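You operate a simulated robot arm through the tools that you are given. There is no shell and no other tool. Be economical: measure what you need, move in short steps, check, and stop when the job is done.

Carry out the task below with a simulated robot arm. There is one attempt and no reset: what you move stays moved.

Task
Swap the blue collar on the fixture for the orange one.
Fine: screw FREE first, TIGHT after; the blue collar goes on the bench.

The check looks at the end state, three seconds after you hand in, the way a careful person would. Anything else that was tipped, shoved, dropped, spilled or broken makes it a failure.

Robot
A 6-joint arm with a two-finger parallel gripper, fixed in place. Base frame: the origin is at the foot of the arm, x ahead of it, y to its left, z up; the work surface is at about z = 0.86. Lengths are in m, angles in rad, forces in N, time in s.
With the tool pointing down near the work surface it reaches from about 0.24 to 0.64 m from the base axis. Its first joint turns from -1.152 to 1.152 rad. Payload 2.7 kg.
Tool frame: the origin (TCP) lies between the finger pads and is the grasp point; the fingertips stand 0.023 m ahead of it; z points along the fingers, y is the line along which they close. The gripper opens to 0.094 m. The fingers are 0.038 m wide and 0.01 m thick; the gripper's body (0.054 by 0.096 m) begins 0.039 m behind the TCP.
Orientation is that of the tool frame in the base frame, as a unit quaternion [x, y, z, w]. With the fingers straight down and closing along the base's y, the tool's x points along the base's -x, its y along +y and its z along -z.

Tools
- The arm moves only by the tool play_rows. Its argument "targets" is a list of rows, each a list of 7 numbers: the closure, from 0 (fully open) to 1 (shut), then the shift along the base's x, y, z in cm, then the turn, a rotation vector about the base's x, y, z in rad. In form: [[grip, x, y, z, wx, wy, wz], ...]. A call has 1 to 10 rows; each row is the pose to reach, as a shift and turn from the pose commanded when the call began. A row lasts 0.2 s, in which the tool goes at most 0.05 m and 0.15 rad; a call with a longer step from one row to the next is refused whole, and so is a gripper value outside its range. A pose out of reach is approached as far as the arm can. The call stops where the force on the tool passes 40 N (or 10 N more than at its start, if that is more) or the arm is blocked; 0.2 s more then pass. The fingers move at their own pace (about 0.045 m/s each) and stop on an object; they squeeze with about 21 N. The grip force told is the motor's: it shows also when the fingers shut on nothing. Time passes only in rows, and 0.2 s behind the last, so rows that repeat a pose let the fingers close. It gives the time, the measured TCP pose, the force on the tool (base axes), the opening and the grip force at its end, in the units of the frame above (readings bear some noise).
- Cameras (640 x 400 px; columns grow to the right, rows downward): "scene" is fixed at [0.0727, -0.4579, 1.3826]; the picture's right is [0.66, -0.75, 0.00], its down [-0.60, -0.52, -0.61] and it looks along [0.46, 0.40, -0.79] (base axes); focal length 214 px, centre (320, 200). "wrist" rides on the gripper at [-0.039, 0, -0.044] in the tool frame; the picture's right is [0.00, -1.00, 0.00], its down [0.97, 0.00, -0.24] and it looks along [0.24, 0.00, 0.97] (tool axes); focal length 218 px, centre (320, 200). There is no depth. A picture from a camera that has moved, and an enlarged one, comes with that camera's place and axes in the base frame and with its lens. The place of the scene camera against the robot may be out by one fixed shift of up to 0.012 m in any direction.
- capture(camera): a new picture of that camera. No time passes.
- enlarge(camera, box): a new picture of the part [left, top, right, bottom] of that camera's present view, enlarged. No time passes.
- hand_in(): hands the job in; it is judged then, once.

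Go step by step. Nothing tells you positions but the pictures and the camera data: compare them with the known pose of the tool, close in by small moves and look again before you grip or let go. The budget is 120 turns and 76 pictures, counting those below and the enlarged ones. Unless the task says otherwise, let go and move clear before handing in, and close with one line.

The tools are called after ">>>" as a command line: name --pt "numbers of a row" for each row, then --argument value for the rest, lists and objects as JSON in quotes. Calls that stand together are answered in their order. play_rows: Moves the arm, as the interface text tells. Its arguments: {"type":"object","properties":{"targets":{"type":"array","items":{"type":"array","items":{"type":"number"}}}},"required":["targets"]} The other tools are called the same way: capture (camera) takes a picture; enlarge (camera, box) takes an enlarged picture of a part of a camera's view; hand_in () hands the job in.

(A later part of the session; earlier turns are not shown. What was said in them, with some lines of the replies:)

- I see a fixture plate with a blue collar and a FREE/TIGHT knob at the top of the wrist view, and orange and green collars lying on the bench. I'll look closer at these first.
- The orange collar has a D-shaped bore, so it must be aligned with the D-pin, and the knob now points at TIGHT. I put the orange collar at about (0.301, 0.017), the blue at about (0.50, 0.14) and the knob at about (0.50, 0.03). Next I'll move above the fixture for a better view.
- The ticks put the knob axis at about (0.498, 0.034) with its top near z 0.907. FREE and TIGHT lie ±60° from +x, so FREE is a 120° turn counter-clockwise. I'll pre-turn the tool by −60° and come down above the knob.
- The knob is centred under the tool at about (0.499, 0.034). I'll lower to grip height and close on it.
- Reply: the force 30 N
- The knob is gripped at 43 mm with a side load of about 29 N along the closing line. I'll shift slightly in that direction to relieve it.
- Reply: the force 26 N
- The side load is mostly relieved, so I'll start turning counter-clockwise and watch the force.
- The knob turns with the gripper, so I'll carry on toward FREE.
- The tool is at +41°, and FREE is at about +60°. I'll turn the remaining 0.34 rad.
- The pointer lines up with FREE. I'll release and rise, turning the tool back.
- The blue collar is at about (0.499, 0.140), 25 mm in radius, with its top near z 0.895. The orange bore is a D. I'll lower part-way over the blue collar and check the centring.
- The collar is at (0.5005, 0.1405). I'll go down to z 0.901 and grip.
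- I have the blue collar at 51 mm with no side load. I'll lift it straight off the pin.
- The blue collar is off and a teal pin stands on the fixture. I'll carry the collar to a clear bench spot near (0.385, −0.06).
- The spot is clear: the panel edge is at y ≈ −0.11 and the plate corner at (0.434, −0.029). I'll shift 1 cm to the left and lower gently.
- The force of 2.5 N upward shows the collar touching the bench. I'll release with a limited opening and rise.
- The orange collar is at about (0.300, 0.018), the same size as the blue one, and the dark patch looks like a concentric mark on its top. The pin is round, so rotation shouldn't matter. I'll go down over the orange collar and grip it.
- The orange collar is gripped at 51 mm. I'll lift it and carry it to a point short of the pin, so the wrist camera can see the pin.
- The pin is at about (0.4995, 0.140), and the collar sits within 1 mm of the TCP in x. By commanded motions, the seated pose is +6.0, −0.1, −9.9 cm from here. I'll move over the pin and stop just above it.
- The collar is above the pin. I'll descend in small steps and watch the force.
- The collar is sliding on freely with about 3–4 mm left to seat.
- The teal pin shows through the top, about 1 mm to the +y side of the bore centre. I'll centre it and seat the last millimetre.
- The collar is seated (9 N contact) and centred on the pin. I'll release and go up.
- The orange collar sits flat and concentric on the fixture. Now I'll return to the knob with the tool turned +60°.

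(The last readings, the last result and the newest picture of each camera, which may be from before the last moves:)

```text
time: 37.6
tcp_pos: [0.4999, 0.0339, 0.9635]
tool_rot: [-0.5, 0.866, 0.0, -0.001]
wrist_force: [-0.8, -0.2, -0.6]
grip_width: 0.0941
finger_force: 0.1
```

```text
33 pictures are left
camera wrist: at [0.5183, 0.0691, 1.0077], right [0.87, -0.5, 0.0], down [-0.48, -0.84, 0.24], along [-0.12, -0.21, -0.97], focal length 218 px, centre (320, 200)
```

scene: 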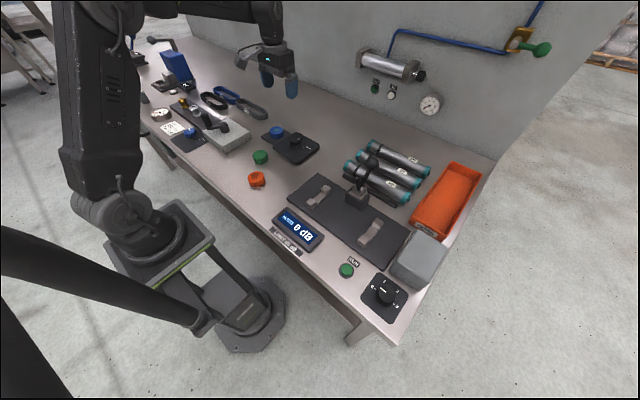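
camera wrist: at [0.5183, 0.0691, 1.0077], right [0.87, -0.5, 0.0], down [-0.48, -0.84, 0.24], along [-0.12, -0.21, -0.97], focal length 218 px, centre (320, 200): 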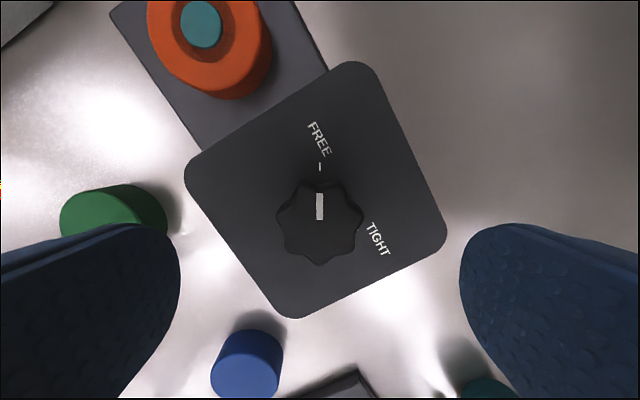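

The knob is centred and its pointer is at FREE. I'll lower and grip it.

>>> play_rows --pt "0 0 0 -2 0 0 0" --pt "0 0 0 -4 0 0 0" --pt "0 0 0 -5.5 0 0 0" --pt "0 0 0 -6.3 0 0 0" --pt "0.3 0 0 -6.3 0 0 0" --pt "0.7 0 0 -6.3 0 0 0" --pt "1 0 0 -6.3 0 0 0" --pt "1 0 0 -6.3 0 0 0" --pt "1 0 0 -6.3 0 0 0"

```text
time: 39.6
tcp_pos: [0.5005, 0.0357, 0.8998]
tool_rot: [-0.501, 0.866, 0.0, 0.0]
wrist_force: [-2.7, 1.5, -1.1]
grip_width: 0.0427
finger_force: 44.8
```

Clean grip. I'll turn clockwise toward TIGHT.

>>> play_rows --pt "1 0 0 0 0 0 -0.1" --pt "1 0 0 0 0 0 -0.24" --pt "1 0 0 0 0 0 -0.38" --pt "1 0 0 0 0 0 -0.52" --pt "1 0 0 0 0 0 -0.66" --pt "1 0 0 0 0 0 -0.8" --pt "1 0 0 0 0 0 -0.94" --pt "1 0 0 0 0 0 -1.08" --pt "1 0 0 0 0 0 -1.22" --pt "1 0 0 0 0 0 -1.36"

>>> capture --camera "wrist"

```text
time: 41.8
tcp_pos: [0.5011, 0.0338, 0.901]
tool_rot: [0.157, 0.988, 0.0, 0.001]
wrist_force: [25.3, -1.5, -17.9]
grip_width: 0.0425
finger_force: 45.0
```

```text
32 pictures are left
camera wrist: at [0.5365, 0.0231, 0.9449], right [-0.31, -0.95, 0.0], down [-0.92, 0.3, 0.24], along [-0.23, 0.07, -0.97], focal length 218 px, centre (320, 200)
```

wrist: 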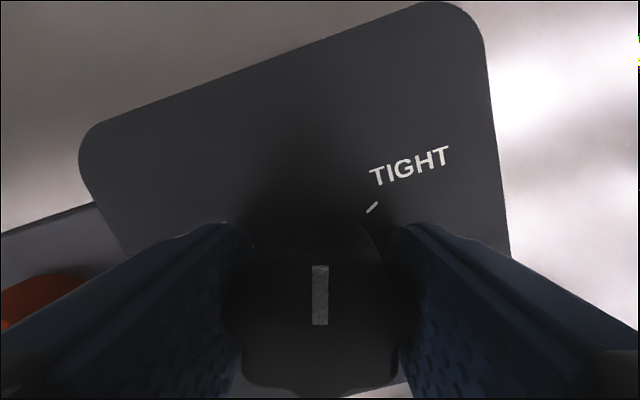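

The knob is following, with 25 N along +x, so I'll ease that way slightly while finishing the last 0.73 rad.

>>> play_rows --pt "1 0.1 0 0 0 0 0" --pt "1 0.12 0 0 0 0 -0.14" --pt "1 0.12 0 0 0 0 -0.28" --pt "1 0.1 0 0 0 0 -0.42" --pt "1 0.1 0 0 0 0 -0.56" --pt "1 0.1 0 0 0 0 -0.68" --pt "1 0.1 0 0 0 0 -0.735" --pt "1 0.1 0 0 0 0 -0.735"

>>> capture --camera "wrist"

```text
time: 43.6
tcp_pos: [0.501, 0.0347, 0.9017]
tool_rot: [0.5, 0.866, -0.002, 0.0]
wrist_force: [0.8, -16.3, -9.0]
grip_width: 0.0426
finger_force: 45.2
```

```text
31 pictures are left
camera wrist: at [0.5187, 0.0012, 0.9451], right [-0.87, -0.5, 0.0], down [-0.48, 0.84, 0.24], along [-0.12, 0.21, -0.97], focal length 218 px, centre (320, 200)
```

wrist: 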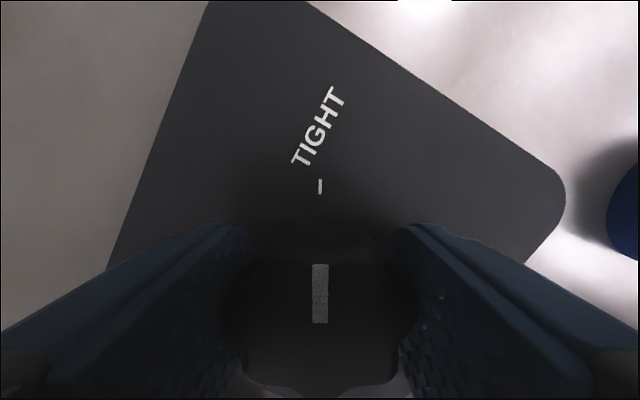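

The pointer lines up with TIGHT. I'll release, rise and check.

>>> play_rows --pt "0.6 0 0 0 0 0 0" --pt "0 0 0 0 0 0 0" --pt "0 0 0 0 0 0 0" --pt "0 0 0 0 0 0 0" --pt "0 0 0 2 0 0 0" --pt "0 0 0 6 0 0 0" --pt "0 0 0 10 0 0 0.14" --pt "0 -1 1 13 0 0 0.28" --pt "0 -2 2 15 0 0 0.42" --pt "0 -3 3 17 0 0 0.56"

>>> play_rows --pt "0 0 0 0 0 0 0.14" --pt "0 0 0 0 0 0 0.28" --pt "0 0 0 0 0 0 0.42" --pt "0 0 0 0 0 0 0.487" --pt "0 0 0 0 0 0 0.487"

>>> capture --camera "wrist"

>>> enlarge --camera "scene" --box '[230, 110, 340, 200]'

```text
time: 45.8
tcp_pos: [0.469, 0.065, 1.0709]
tool_rot: [0.241, 0.971, 0.0, 0.0]
wrist_force: [-0.3, -0.3, 0.0]
grip_width: 0.0937
finger_force: 0.1
```

```text
time: 47.0
tcp_pos: [0.4712, 0.0643, 1.0711]
tool_rot: [0.0, 1.0, 0.0, 0.0]
wrist_force: [-0.2, 0.4, 0.1]
grip_width: 0.0938
finger_force: 0.1
```

```text
30 pictures are left
camera wrist: at [0.5086, 0.0652, 1.1152], right [0.0, -1.0, 0.0], down [-0.97, 0.0, 0.24], along [-0.24, 0.0, -0.97], focal length 218 px, centre (320, 200)
```

wrist: 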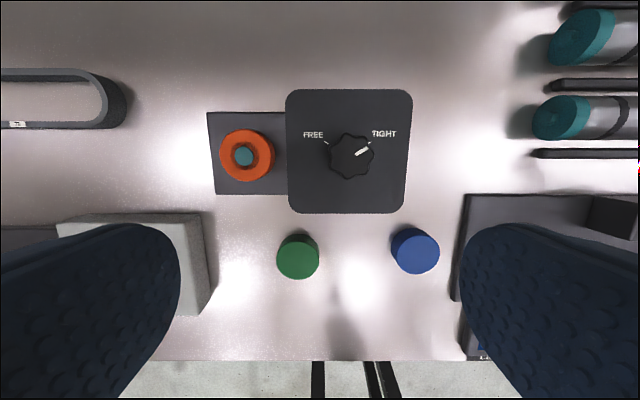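

```text
4.44 times, centred on (285, 155) of scene
camera zoom: at [0.0727, -0.4579, 1.3826], right [0.66, -0.75, 0.0], down [-0.6, -0.52, -0.61], along [0.46, 0.4, -0.79], focal length 953 px, centre (476, 400)
```

zoom: 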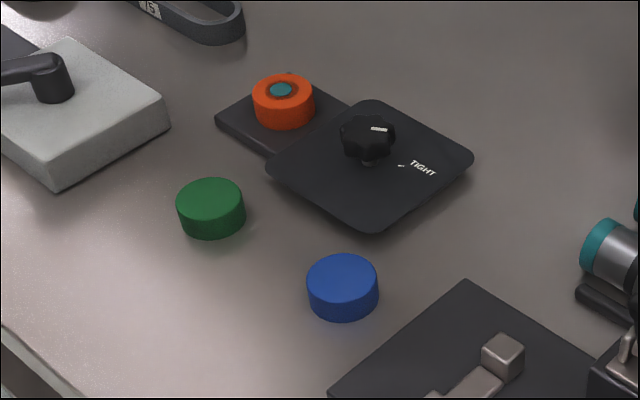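

The orange collar is seated on the pin, the knob points at TIGHT as it did at the start, the blue collar stands on the bench and nothing else has moved. I'm handing in.

>>> hand_in

```text
The job is handed in.
```

The orange collar is on the fixture with the screw set to TIGHT, and the blue collar is on the bench.
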